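You operate a simulated robot arm through the tools that you are given. There is no shell and no other tool. Be economical: measure what you need, move in short steps, check, and stop when the job is done.

You run a simulated robot arm. Do the job below in one go: nothing can be reset, and whatever is moved stays where it is left.

Task
Move the pink, orange, red and blue lollies to their own colour holes.

Only the result counts: the job must be done as asked and must still hold three seconds after the hand-in. Knocking over, shifting, dropping, spilling or breaking anything else fails it.

Robot
A 6-joint arm with a fingered hand on a trunk, on a base that drives. Base frame: it is fixed to the floor where the robot stands at the start and does not move with it; the origin is under the middle of the robot, x ahead of it, y to its left, z up; the surface under the hand at the start is at about z = 0.84. Readings come in m, degrees, newtons and seconds.
With the tool pointing down near the work surface it reaches from about 0.26 to 0.68 m from the robot's upright axis, wherever it stands. Its first joint turns from -166.0 to 166.0 degrees. Payload 4 kg.
The TCP is the grasp point between the finger pads, 0.026 m short of the fingertips. In the tool frame z runs along the fingers and y along their closing line. The gripper opens to 0.148 m. The gripper's body begins 0.073 m behind the TCP. The gripper is a hand of 3 fingers: y runs from the thumb to the fingers, the wrist lies at [0, 0, -0.239] in the tool frame, and closing takes about 1.5 s.
Orientation is that of the tool frame in the base frame, as [roll, pitch, yaw] about the fixed x, y, z axes, in that order (R = Rz(yaw) Ry(pitch) Rx(roll)). With the fingers straight down and closing along the base's y, the tool's x points along the base's -x, its y along +y and its z along -z.

Tools
- The arm moves only by the tool play_rows. Its argument "commands" is a list that holds one entry, the list of rows, each a list of 7 numbers: the shift along the tool's x, y, z in mm, then the turn, a rotation vector about the tool's x, y, z in degrees, then the finger opening in mm, from 0 to 148. In form: [[[dx, dy, dz, ax, ay, az, fingers], ...]]. A call has 1 to 10 rows; each row shifts and turns the commanded pose from where the row before left it, along the tool's axes as they then stand. A row lasts 0.2 s, in which the tool goes at most 0.05 m and 8.6 degrees; a call with a longer step from one row to the next is refused whole, and so is a gripper value outside its range. Where a pose cannot be reached the arm comes as near as it can. A force on the tool above 80 N (or 10 N above the force at the start of the call, whichever is more), or a blocked arm, ends the call early, and 0.2 s more pass. Each finger travels about 0.153 m/s and halts on what it meets, pressing with about 32 N; the grip force reading is that of the motor and also rises with nothing between the fingers. The clock runs only during rows and for 0.2 s after the last one: add rows that do not move to give the fingers time. The reply holds the time, the measured pose of the TCP, the force on the tool along the base axes, the opening and the grip force, in the units named above and with some noise, with the torque about the TCP (base axes, N m) and any sound that the robot's microphone picked up.
- Cameras (640 x 400 px; columns grow to the right, rows downward): "scene" is now at [0.0511, 0.1724, 1.5162]; the picture's right is [-0.44, -0.90, 0.00], its down [-0.54, 0.27, -0.79] and it looks along [0.71, -0.35, -0.61] (base axes); focal length 275 px, centre (320, 200). "wrist" rides on the gripper at [0.068, -0.039, -0.09] in the tool frame; the picture's right is [0.50, 0.87, 0.00], its down [-0.66, 0.38, -0.65] and it looks along [-0.57, 0.33, 0.76] (tool axes); focal length 222 px, centre (320, 200). There is no depth. A picture from a camera that has moved, and an enlarged one, comes with that camera's place and axes in the base frame and with its lens.
- grab_frame(camera): a new picture of that camera. The clock stands still meanwhile.
- lift_body(by): slides the trunk up (or, below 0, down) by that many m; the arm and the scene camera ride with it, the base frame stays. It gives what a move gives, with no picture.
- roll_base(legs): drives the robot by 1 to 6 legs, each [ahead, left, turn to the left] in m, m and degrees, along the robot's own axes; the way and the turn of a leg run together, so that a leg with both is an arc; at most 1.5 m and 180 degrees a leg. The arm and the cameras ride along, it lands a little off, and it stops where it bumps. It gives what a move gives.
- set_grasp(shape): the hand has 3 fingers and takes this shape, open, in about a second: jaw (thumb against the fingers, like two jaws); tri (thumb and two fingers); tip (a fingertip pinch); poke (one finger out to press); point (the index stretched); flat (the hand flat); cup (the hand cupped); fist (a fist). The gripper value then closes the fingers along that shape, each until it touches; the sizes above hold for jaw. It gives what a move gives, with no picture.
- pan_tilt(pan, tilt): turns the head with the scene camera to pan (to the left, within 120 degrees either way) and tilt (down, from -29 to 69), counted from straight ahead of the robot. It gives what a move gives.
- inspect(camera, box): a new picture of the part [left, top, right, bottom] of that camera's present view, enlarged. The clock stands still meanwhile.
- job_done(): hands the job in; it is judged then, once.

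Work in short steps. Places have to be worked out from the pictures, the camera data and where the tool is seen: move nearer, look again, correct. Check each grasp and each placing, and mend what went wrong. You have 120 turns and 90 pictures in all, those below and enlarged ones among them. Open the gripper and draw the arm clear of the work before you hand the job in, unless the task says otherwise; then end with one line.

The tools are called after ">>>" by a JSON object that holds its "name" and its "arguments". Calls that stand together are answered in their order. play_rows: Moves the arm, as the interface text tells. Its arguments: {"type":"object","properties":{"commands":{"type":"array"}},"required":["commands"]} The other tools are called the same way: lift_body (by) slides the trunk up or down; set_grasp (shape) gives the hand a shape; roll_base (legs) drives the base; pan_tilt (pan, tilt) turns the head that bears the scene camera; grab_frame (camera) takes a picture; inspect (camera, box) takes an enlarged picture of a part of a camera's view; job_done () hands the job in.

At the start:

```text
t: 0.0
tool_pos: [0.3389, -0.0716, 1.2768]
tool_rot: [-180.0, 0.0, -179.9]
force: [0.1, 0.4, 0.3]
torque: [-0.01, 0.01, 0.01]
opening: 0.1477
gripper_force: 0.0
shape: jaw
trunk travel left (down, up): [-0.25, 0.067]
robot x, y, heading: [-0.0001, -0.0015, -0.1]
head pan, tilt: [-26.3, 37.4]
```

scene: 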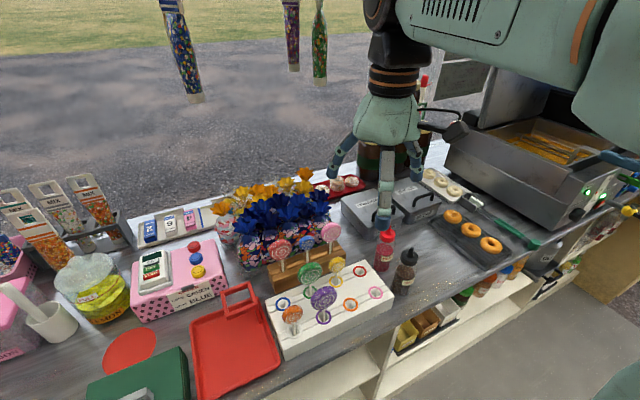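
wrist: 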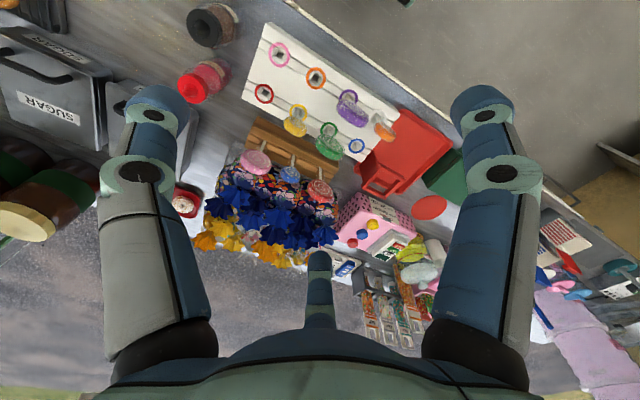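

The white board holds colour-ringed holes with lollies; some are in a wooden block behind. I zoom in to see which is where.

>>> {"name": "inspect", "arguments": {"camera": "scene", "box": [230, 200, 430, 360]}}

>>> {"name": "inspect", "arguments": {"camera": "wrist", "box": [180, 0, 460, 220]}}

```text
2.50 times, centred on (330, 280) of scene
camera zoom: at [0.0511, 0.1724, 1.5162], right [-0.44, -0.9, 0.0], down [-0.54, 0.27, -0.79], along [0.71, -0.35, -0.61], focal length 687 px, centre (295, 0)
```

zoom: 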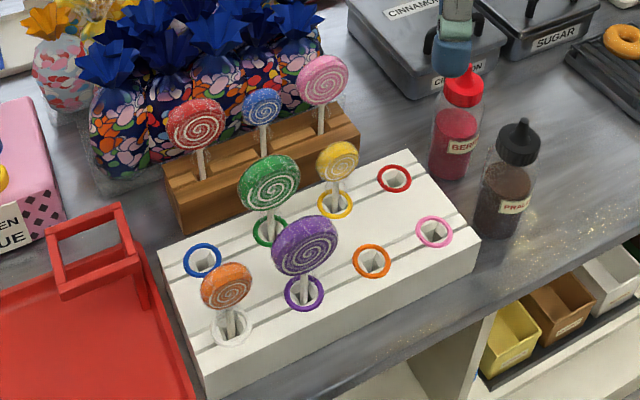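

```text
1.82 times, centred on (320, 110) of wrist
camera zoom: at [0.2705, -0.1101, 1.3683], right [-0.5, 0.87, 0.0], down [0.66, 0.38, 0.65], along [0.57, 0.33, -0.76], focal length 404 px, centre (320, 364)
```

zoom: 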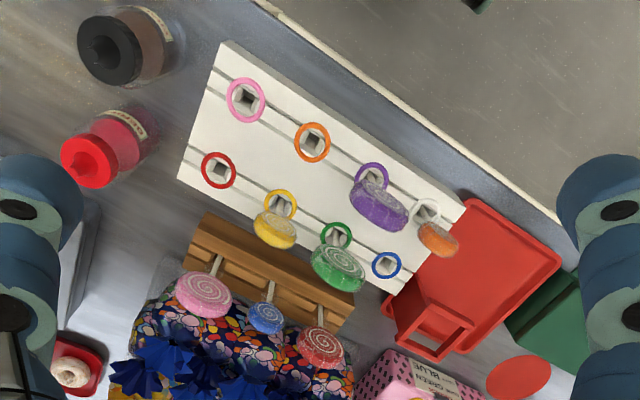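

Triangulating: the board top is about z 0.897 and the holes sit on a 75 mm grid (front row x 0.362, back row x 0.437). The heads are at z of about 0.965: orange (0.36, 0.083), pink (0.545, -0.105), blue (0.542, -0.03), red (0.544, 0.047). I zoom in on the disc orientations and the bags behind the rack.

>>> {"name": "inspect", "arguments": {"camera": "scene", "box": [230, 180, 350, 255]}}

>>> {"name": "inspect", "arguments": {"camera": "scene", "box": [260, 270, 380, 345]}}

>>> {"name": "inspect", "arguments": {"camera": "wrist", "box": [190, 120, 350, 220]}}

```text
5.33 times, centred on (290, 218) of scene
camera zoom: at [0.0511, 0.1724, 1.5162], right [-0.44, -0.9, 0.0], down [-0.54, 0.27, -0.79], along [0.71, -0.35, -0.61], focal length 1466 px, centre (480, 107)
```

zoom: 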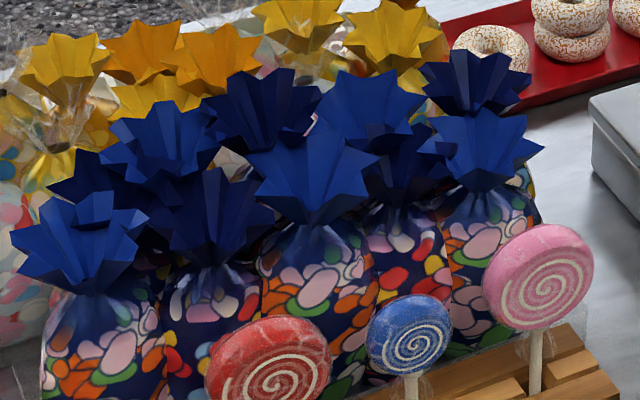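

```text
5.33 times, centred on (320, 308) of scene
camera zoom: at [0.0511, 0.1724, 1.5162], right [-0.44, -0.9, 0.0], down [-0.54, 0.27, -0.79], along [0.71, -0.35, -0.61], focal length 1466 px, centre (320, -373)
```

zoom: 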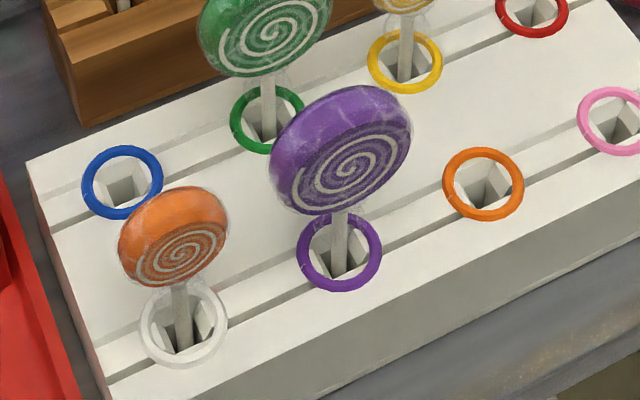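

```text
4.00 times, centred on (270, 170) of wrist
camera zoom: at [0.2705, -0.1101, 1.3683], right [-0.5, 0.87, 0.0], down [0.66, 0.38, 0.65], along [0.57, 0.33, -0.76], focal length 888 px, centre (520, 320)
```

zoom: 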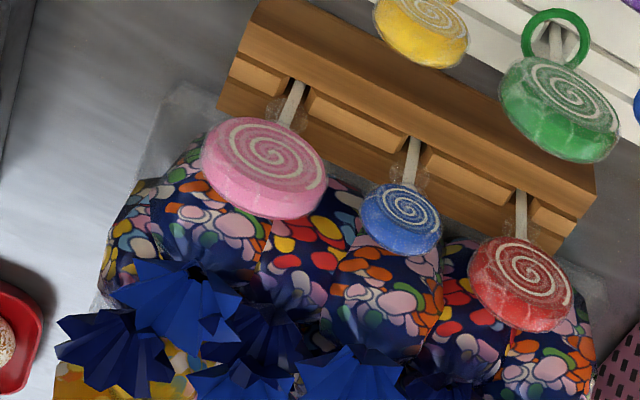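

Discs face roughly -x with the candy bags close behind. I look at the hand itself to judge finger clearance.

>>> {"name": "inspect", "arguments": {"camera": "scene", "box": [310, 60, 470, 240]}}

>>> {"name": "play_rows", "arguments": {"commands": [[[0, 15, 15, 0, 0, 8.2, 148], [0, 15, 15, 0, 0, 8.2, 130], [0, 15, 15, 0, 0, 8.2, 110], [0, 15, 15, 0, 0, 8.2, 90], [0, 15, 10, 0, 0, 8.2, 70], [0, 0, 10, 0, 0, 8.2, 60], [0, 0, 10, 0, 0, 8.2, 60], [0, 0, 0, 0, 0, 8.2, 60], [0, 0, 0, 0, 0, 8.2, 60], [0, 0, 0, 0, 0, 8.2, 60]]]}}

```text
2.22 times, centred on (390, 150) of scene
camera zoom: at [0.0511, 0.1724, 1.5162], right [-0.44, -0.9, 0.0], down [-0.54, 0.27, -0.79], along [0.71, -0.35, -0.61], focal length 611 px, centre (164, 311)
```

zoom: 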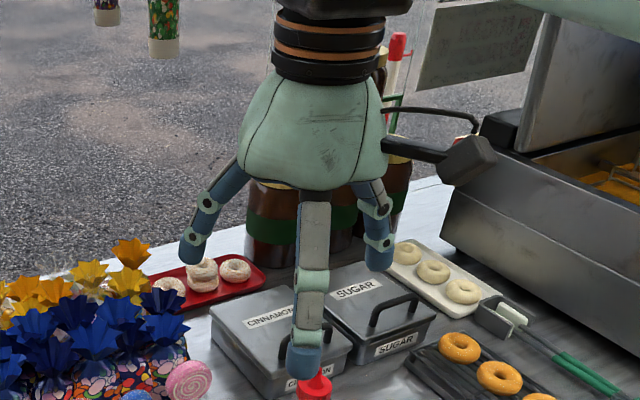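

```text
t: 2.2
tool_pos: [0.3594, -0.0016, 1.1869]
tool_rot: [179.9, 0.0, 98.0]
force: [0.1, -0.1, -0.6]
torque: [0.0, 0.03, 0.0]
opening: 0.06
gripper_force: 0.1
shape: jaw
trunk travel left (down, up): [-0.25, 0.067]
robot x, y, heading: [0.0006, 0.0034, 0.3]
head pan, tilt: [-26.3, 37.4]
```

>>> {"name": "play_rows", "arguments": {"commands": [[[0, 0, 0, 0, 0, 8.0, 60], [30, 0, 10, 0, 0, 0, 60], [30, 0, 20, 0, 0, 0, 60]]]}}

>>> {"name": "grab_frame", "arguments": {"camera": "wrist"}}

>>> {"name": "grab_frame", "arguments": {"camera": "scene"}}

```text
t: 3.0
tool_pos: [0.3586, 0.0591, 1.1571]
tool_rot: [-180.0, 0.1, 89.9]
force: [0.4, -0.4, -0.6]
torque: [-0.05, -0.03, 0.0]
opening: 0.06
gripper_force: 0.1
shape: jaw
trunk travel left (down, up): [-0.25, 0.067]
robot x, y, heading: [0.0033, 0.0019, 0.1]
head pan, tilt: [-26.3, 37.4]
```

```text
81 pictures are left
camera wrist: at [0.3195, 0.1268, 1.2482], right [0.87, 0.5, 0.0], down [0.38, -0.66, 0.65], along [0.33, -0.57, -0.76], focal length 222 px, centre (320, 200)
```

wrist: 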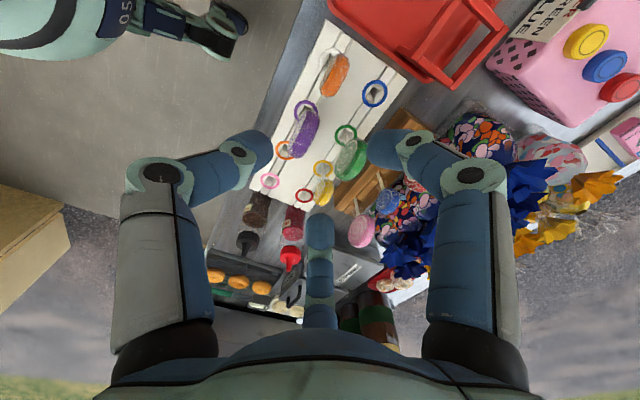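

```text
80 pictures are left
camera scene: at [0.0514, 0.1728, 1.5162], right [-0.44, -0.9, 0.0], down [-0.54, 0.27, -0.79], along [0.71, -0.35, -0.61], focal length 275 px, centre (320, 200)
```

scene: 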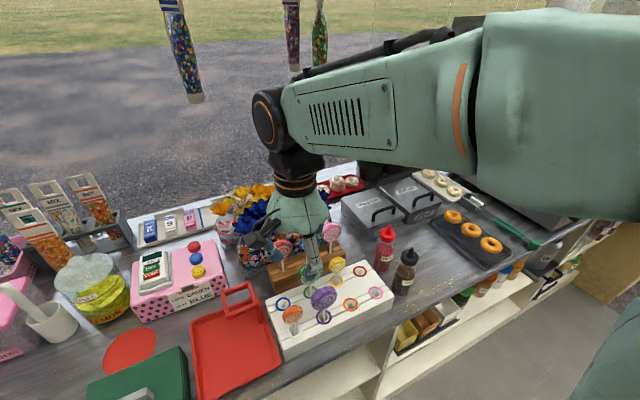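

The fingers look arranged around 120° apart; I close partly in free air to see how they converge.

>>> {"name": "play_rows", "arguments": {"commands": [[[0, 0, 0, 0, 0, 0, 20], [0, 0, 0, 0, 0, 0, 20], [0, 0, 0, 0, 0, 0, 20]]]}}

>>> {"name": "grab_frame", "arguments": {"camera": "wrist"}}

>>> {"name": "inspect", "arguments": {"camera": "scene", "box": [250, 140, 400, 290]}}

```text
t: 3.8
tool_pos: [0.3578, 0.0585, 1.1569]
tool_rot: [-180.0, 0.0, 90.0]
force: [0.0, 0.3, -0.6]
torque: [0.02, 0.0, 0.0]
opening: 0.0204
gripper_force: 0.0
shape: jaw
trunk travel left (down, up): [-0.25, 0.067]
robot x, y, heading: [-0.0008, -0.0074, -0.0]
head pan, tilt: [-26.3, 37.4]
```

```text
79 pictures are left
camera wrist: at [0.3193, 0.1262, 1.2483], right [0.87, 0.5, 0.0], down [0.38, -0.66, 0.65], along [0.33, -0.57, -0.76], focal length 222 px, centre (320, 200)
```

wrist: 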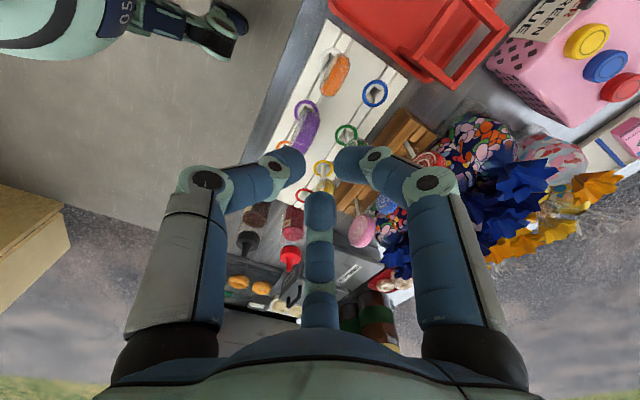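

```text
2.67 times, centred on (325, 215) of scene
camera zoom: at [0.0511, 0.1725, 1.5162], right [-0.44, -0.9, 0.0], down [-0.54, 0.27, -0.79], along [0.71, -0.35, -0.61], focal length 733 px, centre (307, 160)
```

zoom: 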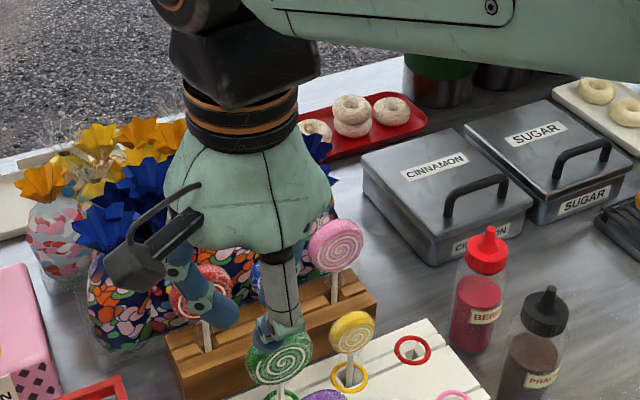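

In jaw the three fingers converge radially, which is poor for thin discs. I try the tip shape and look.

>>> {"name": "set_grasp", "arguments": {"shape": "tip"}}

>>> {"name": "grab_frame", "arguments": {"camera": "wrist"}}

>>> {"name": "play_rows", "arguments": {"commands": [[[0, 0, 0, 0, 0, 0, 20], [0, 0, 0, 0, 0, 0, 20], [0, 0, 0, 0, 0, 0, 20], [0, 0, 0, 0, 0, 0, 20], [0, 0, 0, 0, 0, 0, 20]]]}}

>>> {"name": "grab_frame", "arguments": {"camera": "wrist"}}

>>> {"name": "inspect", "arguments": {"camera": "scene", "box": [250, 140, 400, 290]}}

```text
t: 4.7
tool_pos: [0.3579, 0.0592, 1.1577]
tool_rot: [-180.0, 0.0, 90.0]
force: [-0.4, -0.5, 0.4]
torque: [0.0, -0.05, -0.04]
opening: 0.1478
gripper_force: 0.1
shape: tip
trunk travel left (down, up): [-0.25, 0.067]
robot x, y, heading: [-0.0032, 0.0013, 0.1]
head pan, tilt: [-26.3, 37.4]
```

```text
77 pictures are left
camera wrist: at [0.3193, 0.1262, 1.2483], right [0.87, 0.5, 0.0], down [0.38, -0.66, 0.65], along [0.33, -0.57, -0.76], focal length 222 px, centre (320, 200)
```

wrist: 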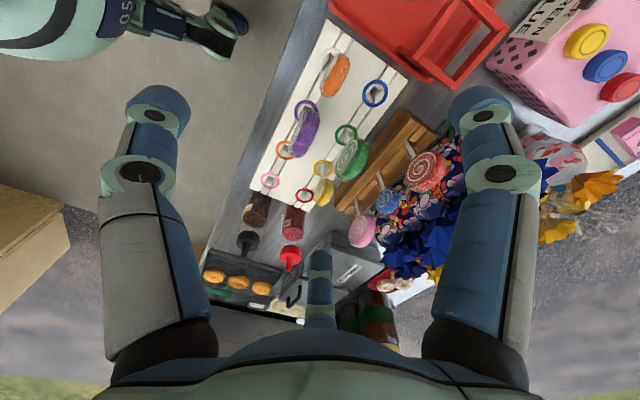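

```text
t: 5.9
tool_pos: [0.3579, 0.0577, 1.1577]
tool_rot: [180.0, 0.0, 90.0]
force: [-0.1, -0.6, 0.2]
torque: [0.02, 0.01, 0.01]
opening: 0.0204
gripper_force: 0.1
shape: tip
trunk travel left (down, up): [-0.25, 0.067]
robot x, y, heading: [-0.001, -0.0005, 0.0]
head pan, tilt: [-26.3, 37.4]
```

```text
76 pictures are left
camera wrist: at [0.3193, 0.1262, 1.2483], right [0.87, 0.5, 0.0], down [0.38, -0.66, 0.65], along [0.33, -0.57, -0.76], focal length 222 px, centre (320, 200)
```

wrist: 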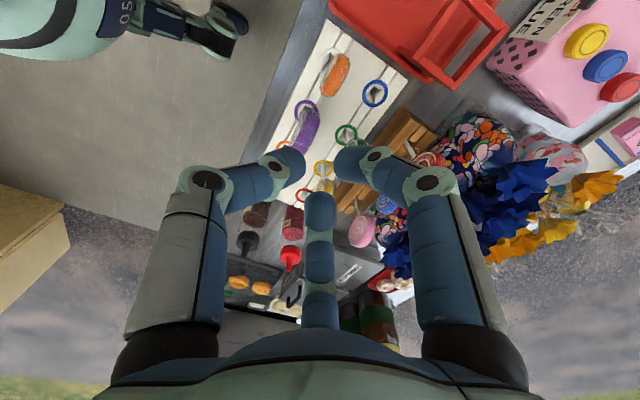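

```text
2.67 times, centred on (325, 215) of scene
camera zoom: at [0.0511, 0.1724, 1.5162], right [-0.44, -0.9, 0.0], down [-0.54, 0.27, -0.79], along [0.71, -0.35, -0.61], focal length 733 px, centre (307, 160)
```

zoom: 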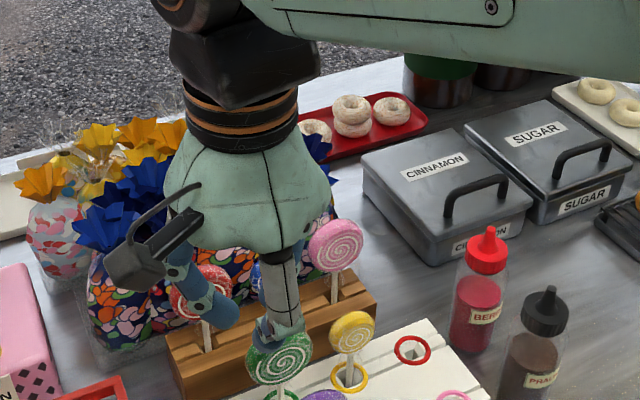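

The visual hand is the same in each shape: three radial fingers. I plan to clamp the disc faces between two fingers with the thumb on the rim. First I look at the gap between the rack and the bags from the side.

>>> {"name": "play_rows", "arguments": {"commands": [[[12, 38, 6, 0, 0, 0, 60], [12, 38, 6, 0, 0, 0, 60], [12, 38, 6, 0, 0, 0, 60], [12, 38, 6, 0, 0, 0, 60], [12, 38, 6, 0, 0, 0, 60], [0, 0, 0, 0, 0, 7.5, 60], [0, 0, 0, 0, 0, 7.5, 60], [0, 0, 0, 0, 0, 7.5, 60], [0, 0, 0, 0, 0, 7.5, 60]]]}}

>>> {"name": "grab_frame", "arguments": {"camera": "wrist"}}

```text
t: 7.9
tool_pos: [0.5491, 0.1185, 1.1263]
tool_rot: [-180.0, 0.0, 59.9]
force: [0.0, 0.3, 0.0]
torque: [-0.02, -0.03, 0.01]
opening: 0.0596
gripper_force: 0.0
shape: tip
trunk travel left (down, up): [-0.25, 0.067]
robot x, y, heading: [0.0025, -0.0006, 0.1]
head pan, tilt: [-26.3, 37.4]
```

```text
74 pictures are left
camera wrist: at [0.5491, 0.1975, 1.2175], right [1.0, 0.0, 0.0], down [0.0, -0.76, 0.65], along [0.0, -0.65, -0.76], focal length 222 px, centre (320, 200)
```

wrist: 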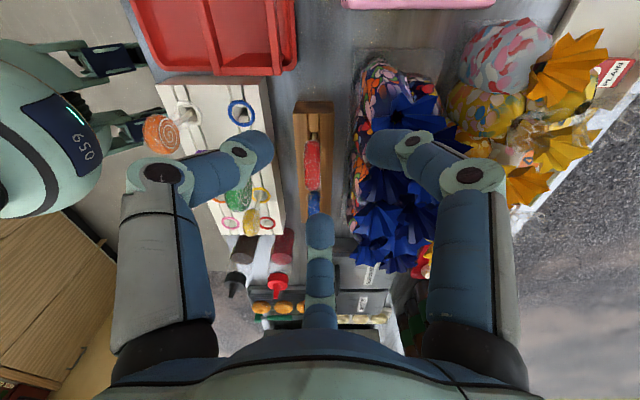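

The bags' front edge is near x 0.59 and the heads near x 0.54, so there's a usable gap. I start with orange: yaw the hand so the thumb points to +y (away from purple), and hover above.

>>> {"name": "play_rows", "arguments": {"commands": [[[-23.4, -29.8, -6, 0, 0, 0, 60], [-23.4, -29.8, -6, 0, 0, 0, 60], [-23.4, -29.8, 0, 0, 0, 0, 60], [-23.4, -29.8, 0, 0, 0, 0, 60], [-23.4, -29.8, 0, 0, 0, 0, 60]]]}}

>>> {"name": "play_rows", "arguments": {"commands": [[[0, 0, 0, 0, 0, 8.55, 60], [0, 0, 0, 0, 0, 8.55, 60], [0, 0, 0, 0, 0, 8.55, 60], [0, 0, 0, 0, 0, 8.55, 60], [0, 0, 0, 0, 0, 8.55, 60], [0, 0, 0, 0, 0, 8.55, 60], [0, 0, 0, 0, 0, 8.6, 60]]]}}

>>> {"name": "grab_frame", "arguments": {"camera": "wrist"}}

>>> {"name": "inspect", "arguments": {"camera": "scene", "box": [240, 200, 400, 360]}}

```text
t: 9.1
tool_pos: [0.361, 0.0916, 1.1378]
tool_rot: [180.0, -0.1, 60.0]
force: [-0.3, -0.1, -0.6]
torque: [0.02, 0.01, -0.01]
opening: 0.0596
gripper_force: 0.0
shape: tip
trunk travel left (down, up): [-0.25, 0.067]
robot x, y, heading: [-0.0043, -0.0008, 0.1]
head pan, tilt: [-26.3, 37.4]
```

```text
t: 10.7
tool_pos: [0.3623, 0.0915, 1.1387]
tool_rot: [180.0, 0.0, 0.0]
force: [0.4, 0.5, -0.5]
torque: [0.0, 0.02, -0.04]
opening: 0.0595
gripper_force: 0.2
shape: tip
trunk travel left (down, up): [-0.25, 0.067]
robot x, y, heading: [0.0018, -0.0015, 0.1]
head pan, tilt: [-26.3, 37.4]
```

```text
73 pictures are left
camera wrist: at [0.4294, 0.1313, 1.2307], right [0.5, -0.87, 0.0], down [-0.66, -0.38, 0.65], along [-0.57, -0.33, -0.76], focal length 222 px, centre (320, 200)
```

wrist: 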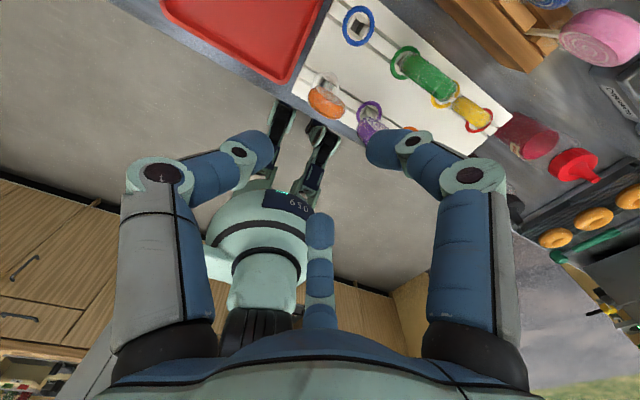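

```text
2.50 times, centred on (320, 280) of scene
camera zoom: at [0.0511, 0.1724, 1.5162], right [-0.44, -0.9, 0.0], down [-0.54, 0.27, -0.79], along [0.71, -0.35, -0.61], focal length 687 px, centre (320, 0)
```

zoom: 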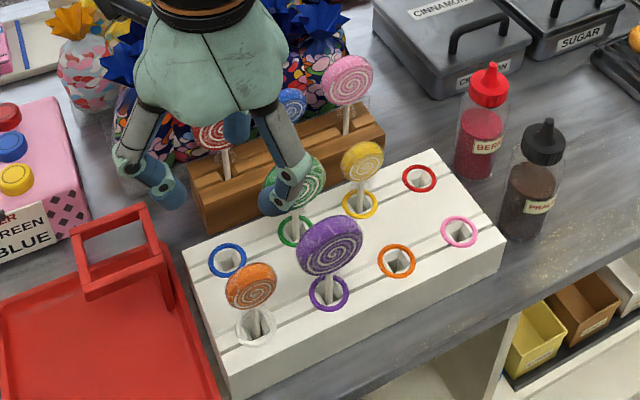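

Orange head re-measured at (0.362, 0.0845). I lower partway with a 2 mm y correction and check.

>>> {"name": "play_rows", "arguments": {"commands": [[[0, -2, 25, 0, 0, 0, 60], [0, 0, 25, 0, 0, 0, 60], [0, 0, 25, 0, 0, 0, 60], [0, 0, 15, 0, 0, 0, 60], [0, 0, 0, 0, 0, 0, 60]]]}}

>>> {"name": "grab_frame", "arguments": {"camera": "wrist"}}

>>> {"name": "inspect", "arguments": {"camera": "scene", "box": [240, 200, 400, 360]}}

```text
t: 11.9
tool_pos: [0.3607, 0.0948, 1.0489]
tool_rot: [-180.0, -0.1, 0.1]
force: [0.5, 0.6, -1.0]
torque: [-0.01, 0.03, 0.01]
opening: 0.0597
gripper_force: 0.0
shape: tip
trunk travel left (down, up): [-0.25, 0.067]
robot x, y, heading: [-0.0025, -0.0012, -0.1]
head pan, tilt: [-26.3, 37.4]
```

```text
71 pictures are left
camera wrist: at [0.4285, 0.1333, 1.1397], right [0.5, -0.87, 0.0], down [-0.65, -0.38, 0.65], along [-0.57, -0.33, -0.76], focal length 222 px, centre (320, 200)
```

wrist: 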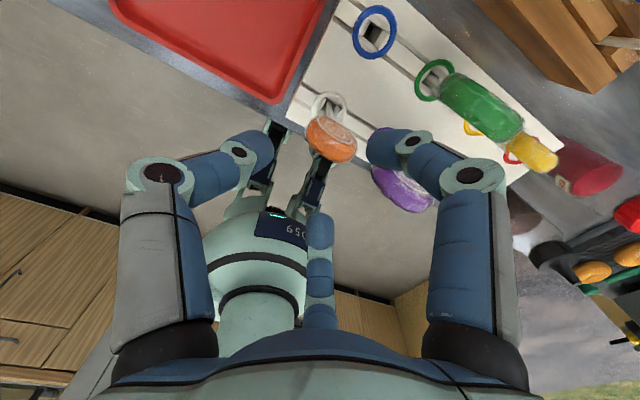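

```text
2.50 times, centred on (320, 280) of scene
camera zoom: at [0.051, 0.1724, 1.5162], right [-0.44, -0.9, 0.0], down [-0.54, 0.27, -0.79], along [0.71, -0.35, -0.61], focal length 687 px, centre (320, 0)
```

zoom: 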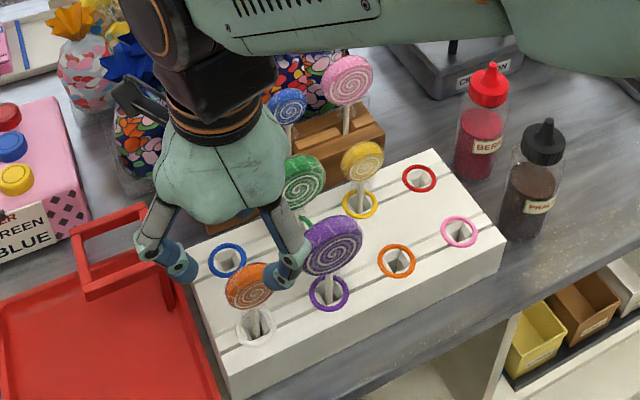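

The orange head is centred between the fingers. Descend to grasp height z of about 0.984 and check before closing.

>>> {"name": "play_rows", "arguments": {"commands": [[[1, 1, 20, 0, 0, 0, 60], [0, 0, 20, 0, 0, 0, 60], [0, 0, 15, 0, 0, 0, 60], [0, 0, 10, 0, 0, 0, 60], [0, 0, 0, 0, 0, 0, 60]]]}}

>>> {"name": "grab_frame", "arguments": {"camera": "wrist"}}

>>> {"name": "inspect", "arguments": {"camera": "scene", "box": [240, 220, 360, 340]}}

```text
t: 13.1
tool_pos: [0.3611, 0.093, 0.9856]
tool_rot: [-179.9, 0.0, 0.1]
force: [0.3, 0.3, -0.3]
torque: [0.01, 0.02, -0.02]
opening: 0.0596
gripper_force: 0.0
shape: tip
trunk travel left (down, up): [-0.25, 0.067]
robot x, y, heading: [-0.0018, -0.0007, -0.1]
head pan, tilt: [-26.3, 37.4]
```

```text
69 pictures are left
camera wrist: at [0.4296, 0.1326, 1.0757], right [0.5, -0.87, 0.0], down [-0.65, -0.38, 0.65], along [-0.57, -0.33, -0.76], focal length 222 px, centre (320, 200)
```

wrist: 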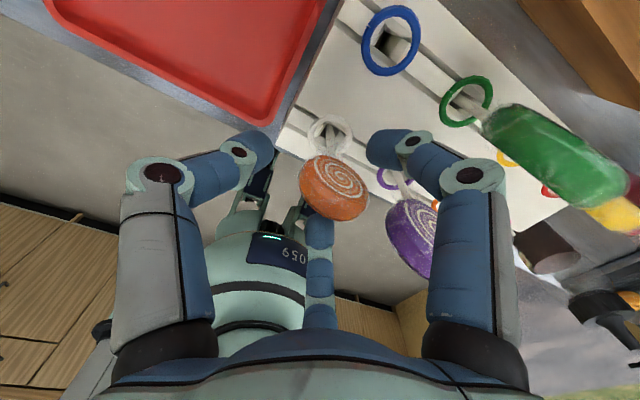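

```text
3.33 times, centred on (300, 280) of scene
camera zoom: at [0.051, 0.1724, 1.5162], right [-0.44, -0.9, 0.0], down [-0.54, 0.27, -0.79], along [0.71, -0.35, -0.61], focal length 916 px, centre (387, -67)
```

zoom: 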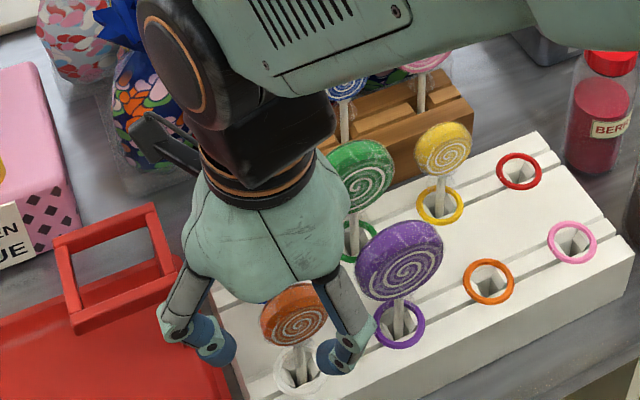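

Position looks right: front/back fingers straddle the disc faces, thumb off the left rim. Close gradually.

>>> {"name": "play_rows", "arguments": {"commands": [[[0, 0, 0, 0, 0, 0, 45], [0, 0, 0, 0, 0, 0, 35], [0, 0, 0, 0, 0, 0, 25], [0, 0, 0, 0, 0, 0, 15], [0, 0, 0, 0, 0, 0, 8], [0, 0, 0, 0, 0, 0, 8]]]}}

>>> {"name": "grab_frame", "arguments": {"camera": "wrist"}}

>>> {"name": "inspect", "arguments": {"camera": "scene", "box": [240, 220, 360, 340]}}

```text
t: 14.5
tool_pos: [0.3625, 0.0927, 0.9842]
tool_rot: [-179.9, 0.0, 0.2]
force: [1.2, 0.9, 0.2]
torque: [-0.02, -0.02, 0.01]
opening: 0.0132
gripper_force: 32.1
shape: tip
trunk travel left (down, up): [-0.25, 0.067]
robot x, y, heading: [0.0001, -0.0, -0.1]
head pan, tilt: [-26.3, 37.4]
```

```text
67 pictures are left
camera wrist: at [0.4296, 0.1326, 1.0759], right [0.5, -0.87, 0.0], down [-0.65, -0.38, 0.65], along [-0.57, -0.33, -0.76], focal length 222 px, centre (320, 200)
```

wrist: 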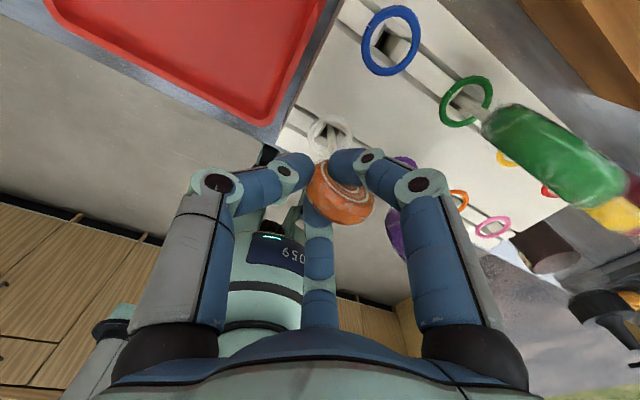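

```text
3.33 times, centred on (300, 280) of scene
camera zoom: at [0.0511, 0.1724, 1.5162], right [-0.44, -0.9, 0.0], down [-0.54, 0.27, -0.79], along [0.71, -0.35, -0.61], focal length 916 px, centre (387, -67)
```

zoom: 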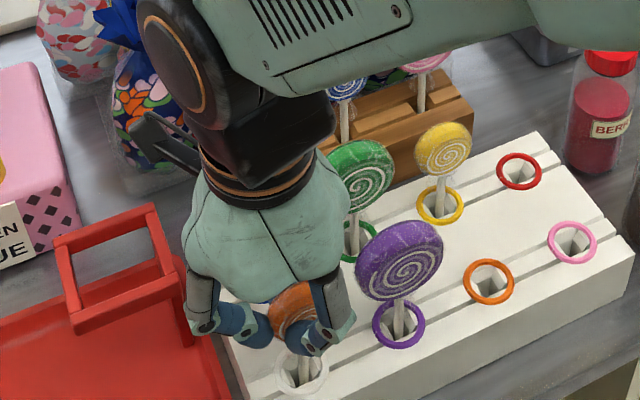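

Firm grip (32 N at 13 mm). Lift straight up, first slowly.

>>> {"name": "play_rows", "arguments": {"commands": [[[0, 0, -5, 0, 0, 0, 8], [0, 0, -10, 0, 0, 0, 8], [0, 0, -15, 0, 0, 0, 8], [0, 0, -20, 0, 0, 0, 8]]]}}

>>> {"name": "inspect", "arguments": {"camera": "scene", "box": [240, 220, 360, 340]}}

```text
t: 15.5
tool_pos: [0.3623, 0.0935, 1.0356]
tool_rot: [-180.0, -0.1, 0.2]
force: [-0.6, 0.4, -0.1]
torque: [-0.03, 0.0, 0.04]
opening: 0.0133
gripper_force: 32.1
shape: tip
trunk travel left (down, up): [-0.25, 0.067]
robot x, y, heading: [0.0008, 0.005, -0.3]
head pan, tilt: [-26.3, 37.4]
```

```text
3.33 times, centred on (300, 280) of scene
camera zoom: at [0.0508, 0.1723, 1.5162], right [-0.44, -0.9, 0.0], down [-0.54, 0.27, -0.79], along [0.71, -0.35, -0.61], focal length 916 px, centre (387, -67)
```

zoom: 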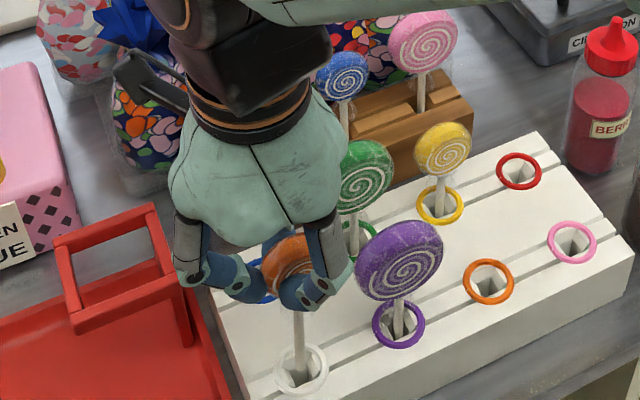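

The stick is sliding out cleanly and upright. Continue lifting.

>>> {"name": "play_rows", "arguments": {"commands": [[[0, 0, -25, 0, 0, 0, 8], [0, 0, -25, 0, 0, 0, 8], [0, 0, -25, 0, 0, 0, 8], [0, 0, -25, 0, 0, 0, 8], [0, 0, -20, 0, 0, 0, 8]]]}}

>>> {"name": "inspect", "arguments": {"camera": "scene", "box": [230, 190, 390, 350]}}

>>> {"name": "grab_frame", "arguments": {"camera": "wrist"}}

```text
t: 16.7
tool_pos: [0.361, 0.0926, 1.1551]
tool_rot: [179.9, -0.1, 0.2]
force: [-0.4, 0.3, -0.9]
torque: [0.02, 0.0, -0.01]
opening: 0.0128
gripper_force: 32.0
shape: tip
trunk travel left (down, up): [-0.25, 0.067]
robot x, y, heading: [-0.0008, -0.0022, 0.1]
head pan, tilt: [-26.3, 37.4]
```

```text
2.50 times, centred on (310, 270) of scene
camera zoom: at [0.051, 0.1724, 1.5162], right [-0.44, -0.9, 0.0], down [-0.54, 0.27, -0.79], along [0.71, -0.35, -0.61], focal length 687 px, centre (345, 25)
```

zoom: 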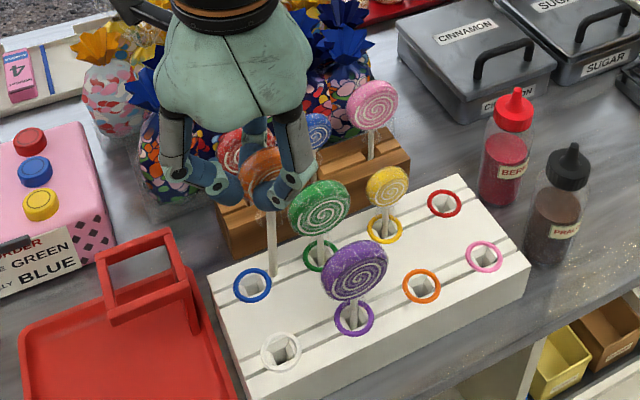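

```text
63 pictures are left
camera wrist: at [0.4296, 0.1315, 1.2464], right [0.5, -0.86, 0.0], down [-0.65, -0.38, 0.65], along [-0.57, -0.33, -0.76], focal length 222 px, centre (320, 200)
```

wrist: 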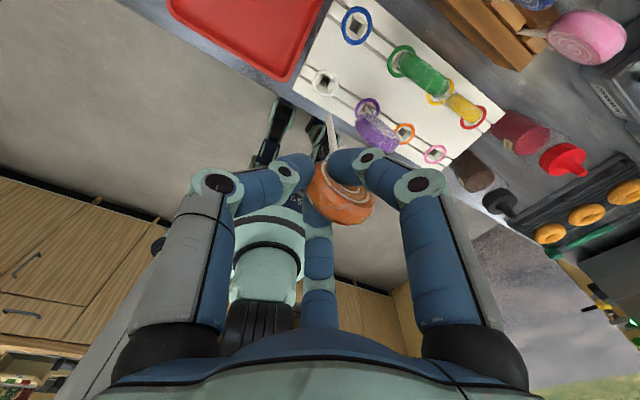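

Stick bottom is at about (0.362, 0.082, 1.02), i.e. 11 mm to -y of the TCP and 135 mm below it. I raise a bit, carry it over to the orange hole and turn 180° so the thumb points away from purple.

>>> {"name": "play_rows", "arguments": {"commands": [[[0, 0, -20, 0, 0, 0, 8], [0, 33.9, -10, 0, 0, 0, 8], [0, 33.9, 0, 0, 0, 0, 8], [0, 33.9, 0, 0, 0, 0, 8], [0, 33.9, 0, 0, 0, 0, 8], [0, 33.9, 0, 0, 0, 0, 8]]]}}

>>> {"name": "play_rows", "arguments": {"commands": [[[0, 0, 0, 0, 0, -8.58, 8], [0, 0, 0, 0, 0, -8.58, 8], [0, 0, 0, 0, 0, -8.58, 8], [0, 0, 0, 0, 0, -8.58, 8], [0, 0, 0, 0, 0, -8.58, 8], [0, 0, 0, 0, 0, -8.58, 8], [0, 0, 0, 0, 0, -8.58, 8], [0, 0, 0, 0, 0, -8.58, 8], [0, 0, 0, 0, 0, -8.58, 8], [0, 0, 0, 0, 0, -8.58, 8]]]}}

>>> {"name": "play_rows", "arguments": {"commands": [[[0, 0, 0, 0, 0, -8.58, 8], [0, 0, 0, 0, 0, -8.58, 8], [0, 0, 0, 0, 0, -8.58, 8], [0, 0, 0, 0, 0, -8.58, 8], [0, 0, 0, 0, 0, -8.58, 8], [0, 0, 0, 0, 0, -8.58, 8], [0, 0, 0, 0, 0, -8.58, 8], [0, 0, 0, 0, 0, -8.58, 8], [0, 0, 0, 0, 0, -8.58, 8], [0, 0, 0, 0, 0, -8.58, 8]]]}}

>>> {"name": "inspect", "arguments": {"camera": "scene", "box": [260, 190, 420, 350]}}

>>> {"name": "grab_frame", "arguments": {"camera": "wrist"}}

```text
t: 18.1
tool_pos: [0.3646, -0.0759, 1.1839]
tool_rot: [179.9, 0.0, 0.1]
force: [1.3, -0.3, -0.9]
torque: [-0.02, 0.03, -0.01]
opening: 0.0127
gripper_force: 32.1
shape: tip
trunk travel left (down, up): [-0.25, 0.067]
robot x, y, heading: [-0.0029, -0.0007, -0.3]
head pan, tilt: [-26.3, 37.4]
```

```text
t: 20.3
tool_pos: [0.3611, -0.0766, 1.1825]
tool_rot: [-180.0, 0.0, 86.0]
force: [-0.7, -0.1, 0.0]
torque: [-0.01, -0.05, 0.0]
opening: 0.0126
gripper_force: 31.8
shape: tip
trunk travel left (down, up): [-0.25, 0.067]
robot x, y, heading: [0.0015, 0.0006, 0.3]
head pan, tilt: [-26.3, 37.4]
```

```text
t: 22.5
tool_pos: [0.3626, -0.0759, 1.1852]
tool_rot: [179.9, 0.0, 171.8]
force: [-0.5, 0.3, -0.2]
torque: [0.02, 0.03, 0.01]
opening: 0.0128
gripper_force: 32.1
shape: tip
trunk travel left (down, up): [-0.25, 0.067]
robot x, y, heading: [-0.0013, 0.0025, 0.1]
head pan, tilt: [-26.3, 37.4]
```

```text
2.50 times, centred on (340, 270) of scene
camera zoom: at [0.0512, 0.1724, 1.5162], right [-0.44, -0.9, 0.0], down [-0.54, 0.27, -0.79], along [0.71, -0.35, -0.61], focal length 687 px, centre (270, 25)
```

zoom: 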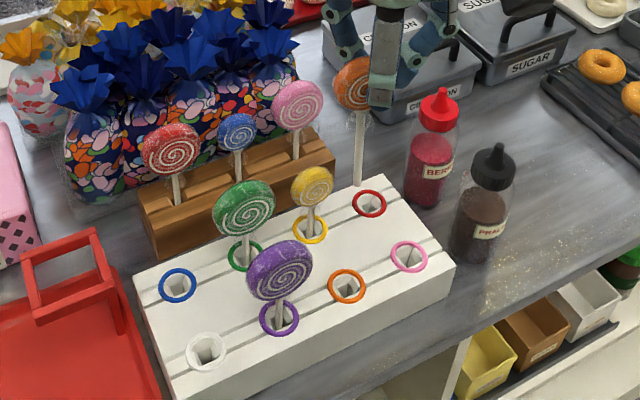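

```text
61 pictures are left
camera wrist: at [0.2905, -0.1046, 1.2756], right [-0.37, 0.93, 0.0], down [0.7, 0.28, 0.65], along [0.61, 0.24, -0.76], focal length 222 px, centre (320, 200)
```

wrist: 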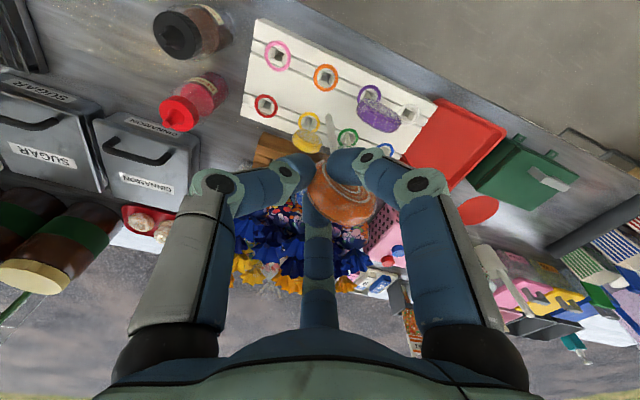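

The stick tip projects to (0.363, -0.067), right over the orange hole. I lower until the tip is just above the ring and check.

>>> {"name": "play_rows", "arguments": {"commands": [[[0, 0, 30, 0, 0, 0, 8], [0, 0, 30, 0, 0, 0, 8], [0, 0, 30, 0, 0, 0, 8], [0, 0, 25, 0, 0, 0, 8], [0, 0, 18, 0, 0, 0, 8], [0, 0, 0, 0, 0, 0, 8]]]}}

>>> {"name": "inspect", "arguments": {"camera": "scene", "box": [300, 230, 400, 330]}}

>>> {"name": "inspect", "arguments": {"camera": "wrist", "box": [240, 40, 420, 220]}}

```text
t: 23.9
tool_pos: [0.3633, -0.0761, 1.0512]
tool_rot: [179.9, 0.0, 171.7]
force: [-0.7, -0.4, 0.0]
torque: [0.0, 0.02, -0.01]
opening: 0.0125
gripper_force: 32.2
shape: tip
trunk travel left (down, up): [-0.25, 0.067]
robot x, y, heading: [-0.0003, -0.0019, 0.0]
head pan, tilt: [-26.3, 37.4]
```

```text
4.00 times, centred on (350, 280) of scene
camera zoom: at [0.051, 0.1725, 1.5162], right [-0.44, -0.9, 0.0], down [-0.54, 0.27, -0.79], along [0.71, -0.35, -0.61], focal length 1100 px, centre (200, -120)
```

zoom: 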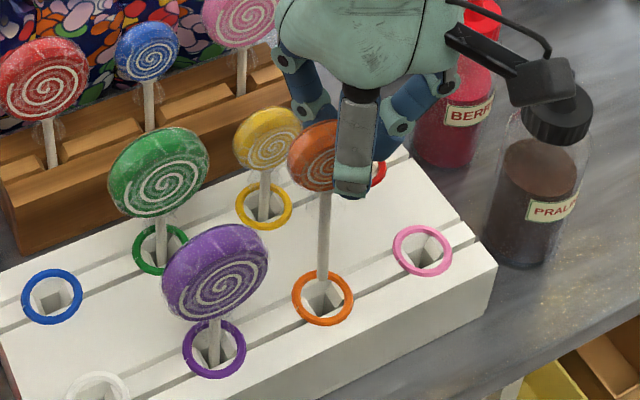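

```text
2.22 times, centred on (330, 130) of wrist
camera zoom: at [0.2913, -0.1048, 1.1416], right [-0.37, 0.93, 0.0], down [0.7, 0.28, 0.65], along [0.61, 0.24, -0.76], focal length 494 px, centre (298, 356)
```

zoom: 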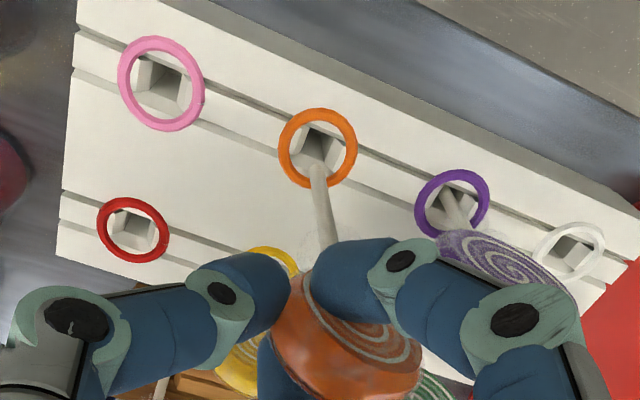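

The tip is aligned over the orange hole in both views. Lower in.

>>> {"name": "play_rows", "arguments": {"commands": [[[0, 0, 10, 0, 0, 0, 8], [0, 0, 10, 0, 0, 0, 8], [0, 0, 10, 0, 0, 0, 8], [0, 0, 10, 0, 0, 0, 8], [0, 0, 10, 0, 0, 0, 8], [0, 0, 0, 0, 0, 0, 8]]]}}

>>> {"name": "inspect", "arguments": {"camera": "scene", "box": [300, 230, 400, 330]}}

```text
t: 25.3
tool_pos: [0.3623, -0.0754, 1.0005]
tool_rot: [179.9, 0.0, 171.7]
force: [0.4, 0.8, -0.2]
torque: [-0.01, 0.01, 0.01]
opening: 0.0126
gripper_force: 31.8
shape: tip
trunk travel left (down, up): [-0.25, 0.067]
robot x, y, heading: [-0.0025, -0.0012, 0.1]
head pan, tilt: [-26.3, 37.4]
```

```text
4.00 times, centred on (350, 280) of scene
camera zoom: at [0.051, 0.1724, 1.5162], right [-0.44, -0.9, 0.0], down [-0.54, 0.27, -0.79], along [0.71, -0.35, -0.61], focal length 1100 px, centre (200, -120)
```

zoom: 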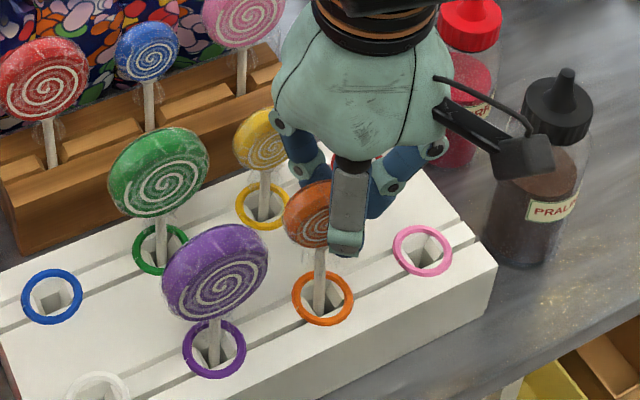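

Inserted without contact force. Lower the last ~15 mm to the original seating height.

>>> {"name": "play_rows", "arguments": {"commands": [[[0, 0, 7, 0, 0, 0, 8], [0, 0, 5, 0, 0, 0, 8], [0, 0, 3, 0, 0, 0, 8], [0, 0, 0, 0, 0, 0, 8]]]}}

```text
t: 26.3
tool_pos: [0.3627, -0.0758, 0.9868]
tool_rot: [-180.0, 0.0, 171.7]
force: [-0.1, -0.4, 0.0]
torque: [-0.01, -0.05, 0.02]
opening: 0.0123
gripper_force: 31.8
shape: tip
trunk travel left (down, up): [-0.25, 0.067]
robot x, y, heading: [0.0025, -0.0024, 0.1]
head pan, tilt: [-26.3, 37.4]
```

Now release slowly to 55 mm and look.

>>> {"name": "play_rows", "arguments": {"commands": [[[0, 0, 2, 0, 0, 0, 8], [0, 0, 0, 0, 0, 0, 20], [0, 0, 0, 0, 0, 0, 30], [0, 0, 0, 0, 0, 0, 45], [0, 0, 0, 0, 0, 0, 60], [0, 0, 0, 0, 0, 0, 60]]]}}

>>> {"name": "inspect", "arguments": {"camera": "scene", "box": [300, 230, 400, 330]}}

>>> {"name": "grab_frame", "arguments": {"camera": "wrist"}}

```text
t: 27.7
tool_pos: [0.362, -0.0767, 0.9842]
tool_rot: [-180.0, 0.1, 171.6]
force: [0.6, 0.5, 0.3]
torque: [0.0, -0.02, -0.03]
opening: 0.0597
gripper_force: 0.1
shape: tip
trunk travel left (down, up): [-0.25, 0.067]
robot x, y, heading: [0.0031, -0.0003, 0.1]
head pan, tilt: [-26.3, 37.4]
```

```text
4.00 times, centred on (350, 280) of scene
camera zoom: at [0.0511, 0.1724, 1.5162], right [-0.44, -0.9, 0.0], down [-0.54, 0.27, -0.79], along [0.71, -0.35, -0.61], focal length 1100 px, centre (200, -120)
```

zoom: 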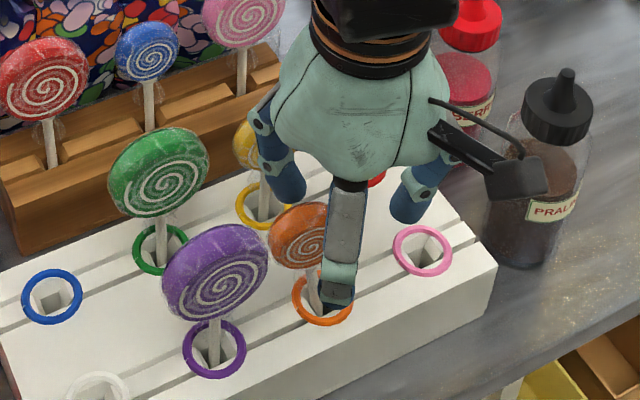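

```text
56 pictures are left
camera wrist: at [0.29, -0.1045, 1.0755], right [-0.37, 0.93, 0.0], down [0.7, 0.28, 0.65], along [0.61, 0.24, -0.76], focal length 222 px, centre (320, 200)
```

wrist: 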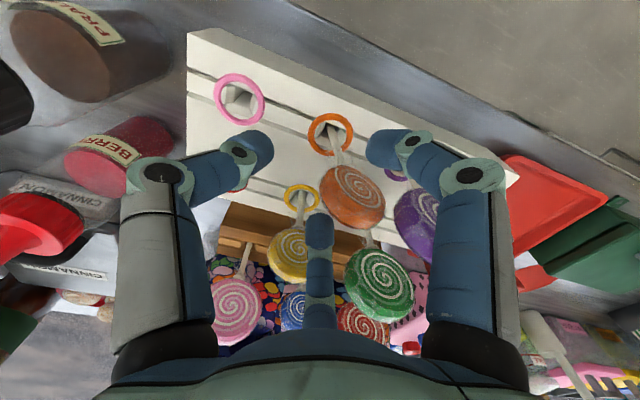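

Orange stands in its hole. I retreat up, square the yaw, and travel to hover above pink with the thumb toward -y, fingers at 50 mm.

>>> {"name": "play_rows", "arguments": {"commands": [[[0, 0, -25, 0, 0, 0, 60], [0, 0, -40, 0, 0, 0, 60], [0, 0, -40, 0, 0, 0, 60], [0, 0, -35, 0, 0, -8.4, 60], [-36, -9, 0, 0, 0, 0, 60], [-36, -9, 0, 0, 0, 0, 60], [-36, -9, 0, 0, 0, 0, 50], [-36, -9, 0, 0, 0, 0, 50], [-36, -9, 0, 0, 0, 0, 50], [0, 0, 0, 0, 0, 0, 50]]]}}

>>> {"name": "grab_frame", "arguments": {"camera": "wrist"}}

>>> {"name": "inspect", "arguments": {"camera": "scene", "box": [220, 180, 400, 340]}}

```text
t: 29.9
tool_pos: [0.5415, -0.1219, 1.1245]
tool_rot: [180.0, 0.0, -179.9]
force: [0.6, -1.3, 0.3]
torque: [0.0, -0.04, -0.01]
opening: 0.0503
gripper_force: 0.0
shape: tip
trunk travel left (down, up): [-0.25, 0.067]
robot x, y, heading: [-0.0019, 0.0024, 0.4]
head pan, tilt: [-26.3, 37.4]
```

```text
55 pictures are left
camera wrist: at [0.4733, -0.1606, 1.2152], right [-0.5, 0.87, 0.0], down [0.65, 0.38, 0.65], along [0.57, 0.33, -0.76], focal length 222 px, centre (320, 200)
```

wrist: 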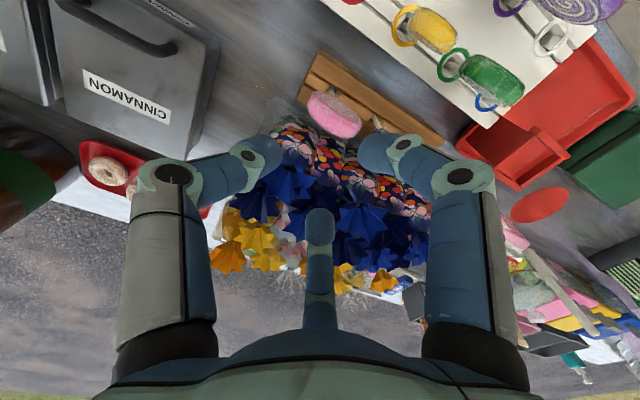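

```text
2.50 times, centred on (310, 260) of scene
camera zoom: at [0.0502, 0.1727, 1.5162], right [-0.44, -0.9, 0.0], down [-0.54, 0.27, -0.8], along [0.71, -0.35, -0.61], focal length 687 px, centre (345, 50)
```

zoom: 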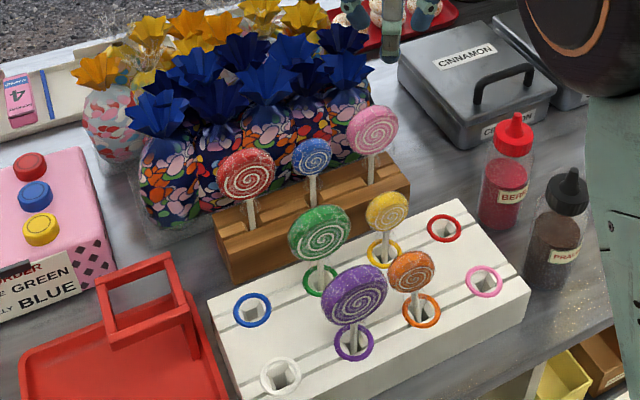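

Pink head is at (0.543, -0.104, 0.97). The foil tops reach about z 1.0 at x ≥ 0.59, so I tilt the hand 12° back toward the robot to keep the rear knuckle clear and descend partway.

>>> {"name": "play_rows", "arguments": {"commands": [[[0, 0, 0, 0, -6, 0, 50], [0, 0, 0, 0, -6, 0, 50], [7.2, 0, 22, 0, 0, 0, 50], [5.2, 0, 24.5, 0, 0, 0, 50], [5.2, 0, 24.5, 0, 0, 0, 50], [0, 0, 0, 0, 0, 0, 50]]]}}

>>> {"name": "grab_frame", "arguments": {"camera": "wrist"}}

>>> {"name": "inspect", "arguments": {"camera": "scene", "box": [260, 160, 400, 280]}}

```text
t: 31.3
tool_pos: [0.5397, -0.1198, 1.0517]
tool_rot: [180.0, 12.0, -179.9]
force: [0.8, 0.3, 0.6]
torque: [-0.02, -0.01, -0.02]
opening: 0.0506
gripper_force: 0.1
shape: tip
trunk travel left (down, up): [-0.25, 0.067]
robot x, y, heading: [-0.0046, 0.002, 0.3]
head pan, tilt: [-26.3, 37.4]
```

```text
53 pictures are left
camera wrist: at [0.4554, -0.1596, 1.1264], right [-0.49, 0.87, -0.1], down [0.5, 0.38, 0.78], along [0.71, 0.33, -0.62], focal length 222 px, centre (320, 200)
```

wrist: 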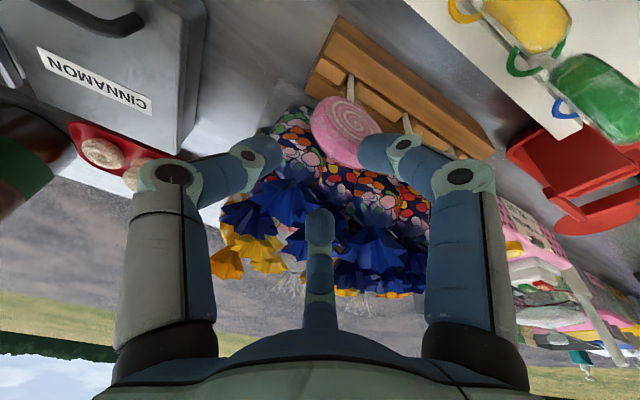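

```text
3.33 times, centred on (330, 220) of scene
camera zoom: at [0.0509, 0.1725, 1.5162], right [-0.44, -0.9, 0.0], down [-0.54, 0.27, -0.79], along [0.71, -0.35, -0.61], focal length 916 px, centre (287, 133)
```

zoom: 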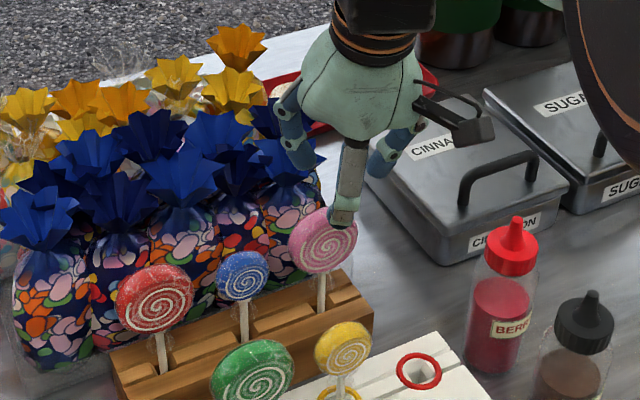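

Fingers straddle pink; the rear finger looks near a foil star, so I descend in small steps and look again.

>>> {"name": "play_rows", "arguments": {"commands": [[[3.1, 0, 14.7, 0, 0, 0, 50], [3.1, 0, 14.7, 0, 0, 0, 50], [0, 0, 0, 0, 0, 0, 50]]]}}

>>> {"name": "inspect", "arguments": {"camera": "scene", "box": [270, 170, 370, 250]}}

>>> {"name": "inspect", "arguments": {"camera": "wrist", "box": [220, 80, 440, 260]}}

```text
t: 32.1
tool_pos: [0.54, -0.1217, 1.0207]
tool_rot: [-180.0, 12.0, -179.8]
force: [1.4, -0.4, 0.1]
torque: [-0.01, -0.03, -0.01]
opening: 0.0507
gripper_force: 0.1
shape: tip
trunk travel left (down, up): [-0.25, 0.067]
robot x, y, heading: [0.0009, 0.0, 0.1]
head pan, tilt: [-26.3, 37.4]
```

```text
5.00 times, centred on (320, 210) of scene
camera zoom: at [0.051, 0.1725, 1.5162], right [-0.44, -0.9, 0.0], down [-0.54, 0.27, -0.79], along [0.71, -0.35, -0.61], focal length 1375 px, centre (320, 150)
```

zoom: 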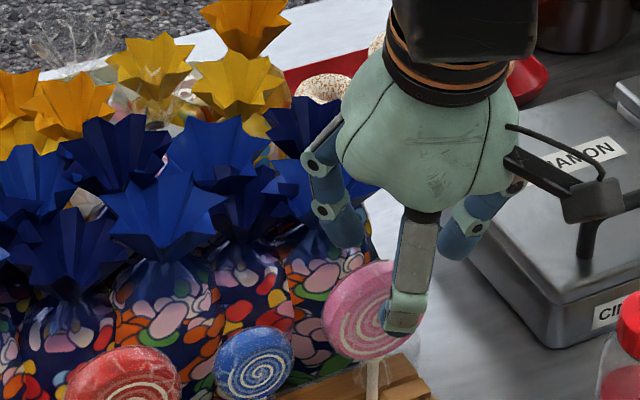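

```text
2.22 times, centred on (330, 170) of wrist
camera zoom: at [0.4548, -0.1595, 1.0955], right [-0.49, 0.87, -0.1], down [0.5, 0.38, 0.78], along [0.71, 0.33, -0.62], focal length 494 px, centre (298, 267)
```

zoom: 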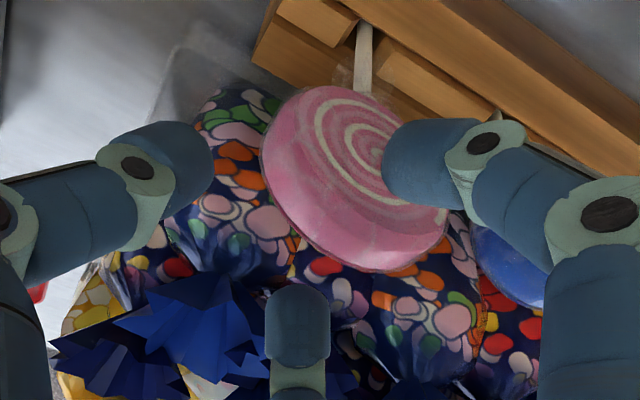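

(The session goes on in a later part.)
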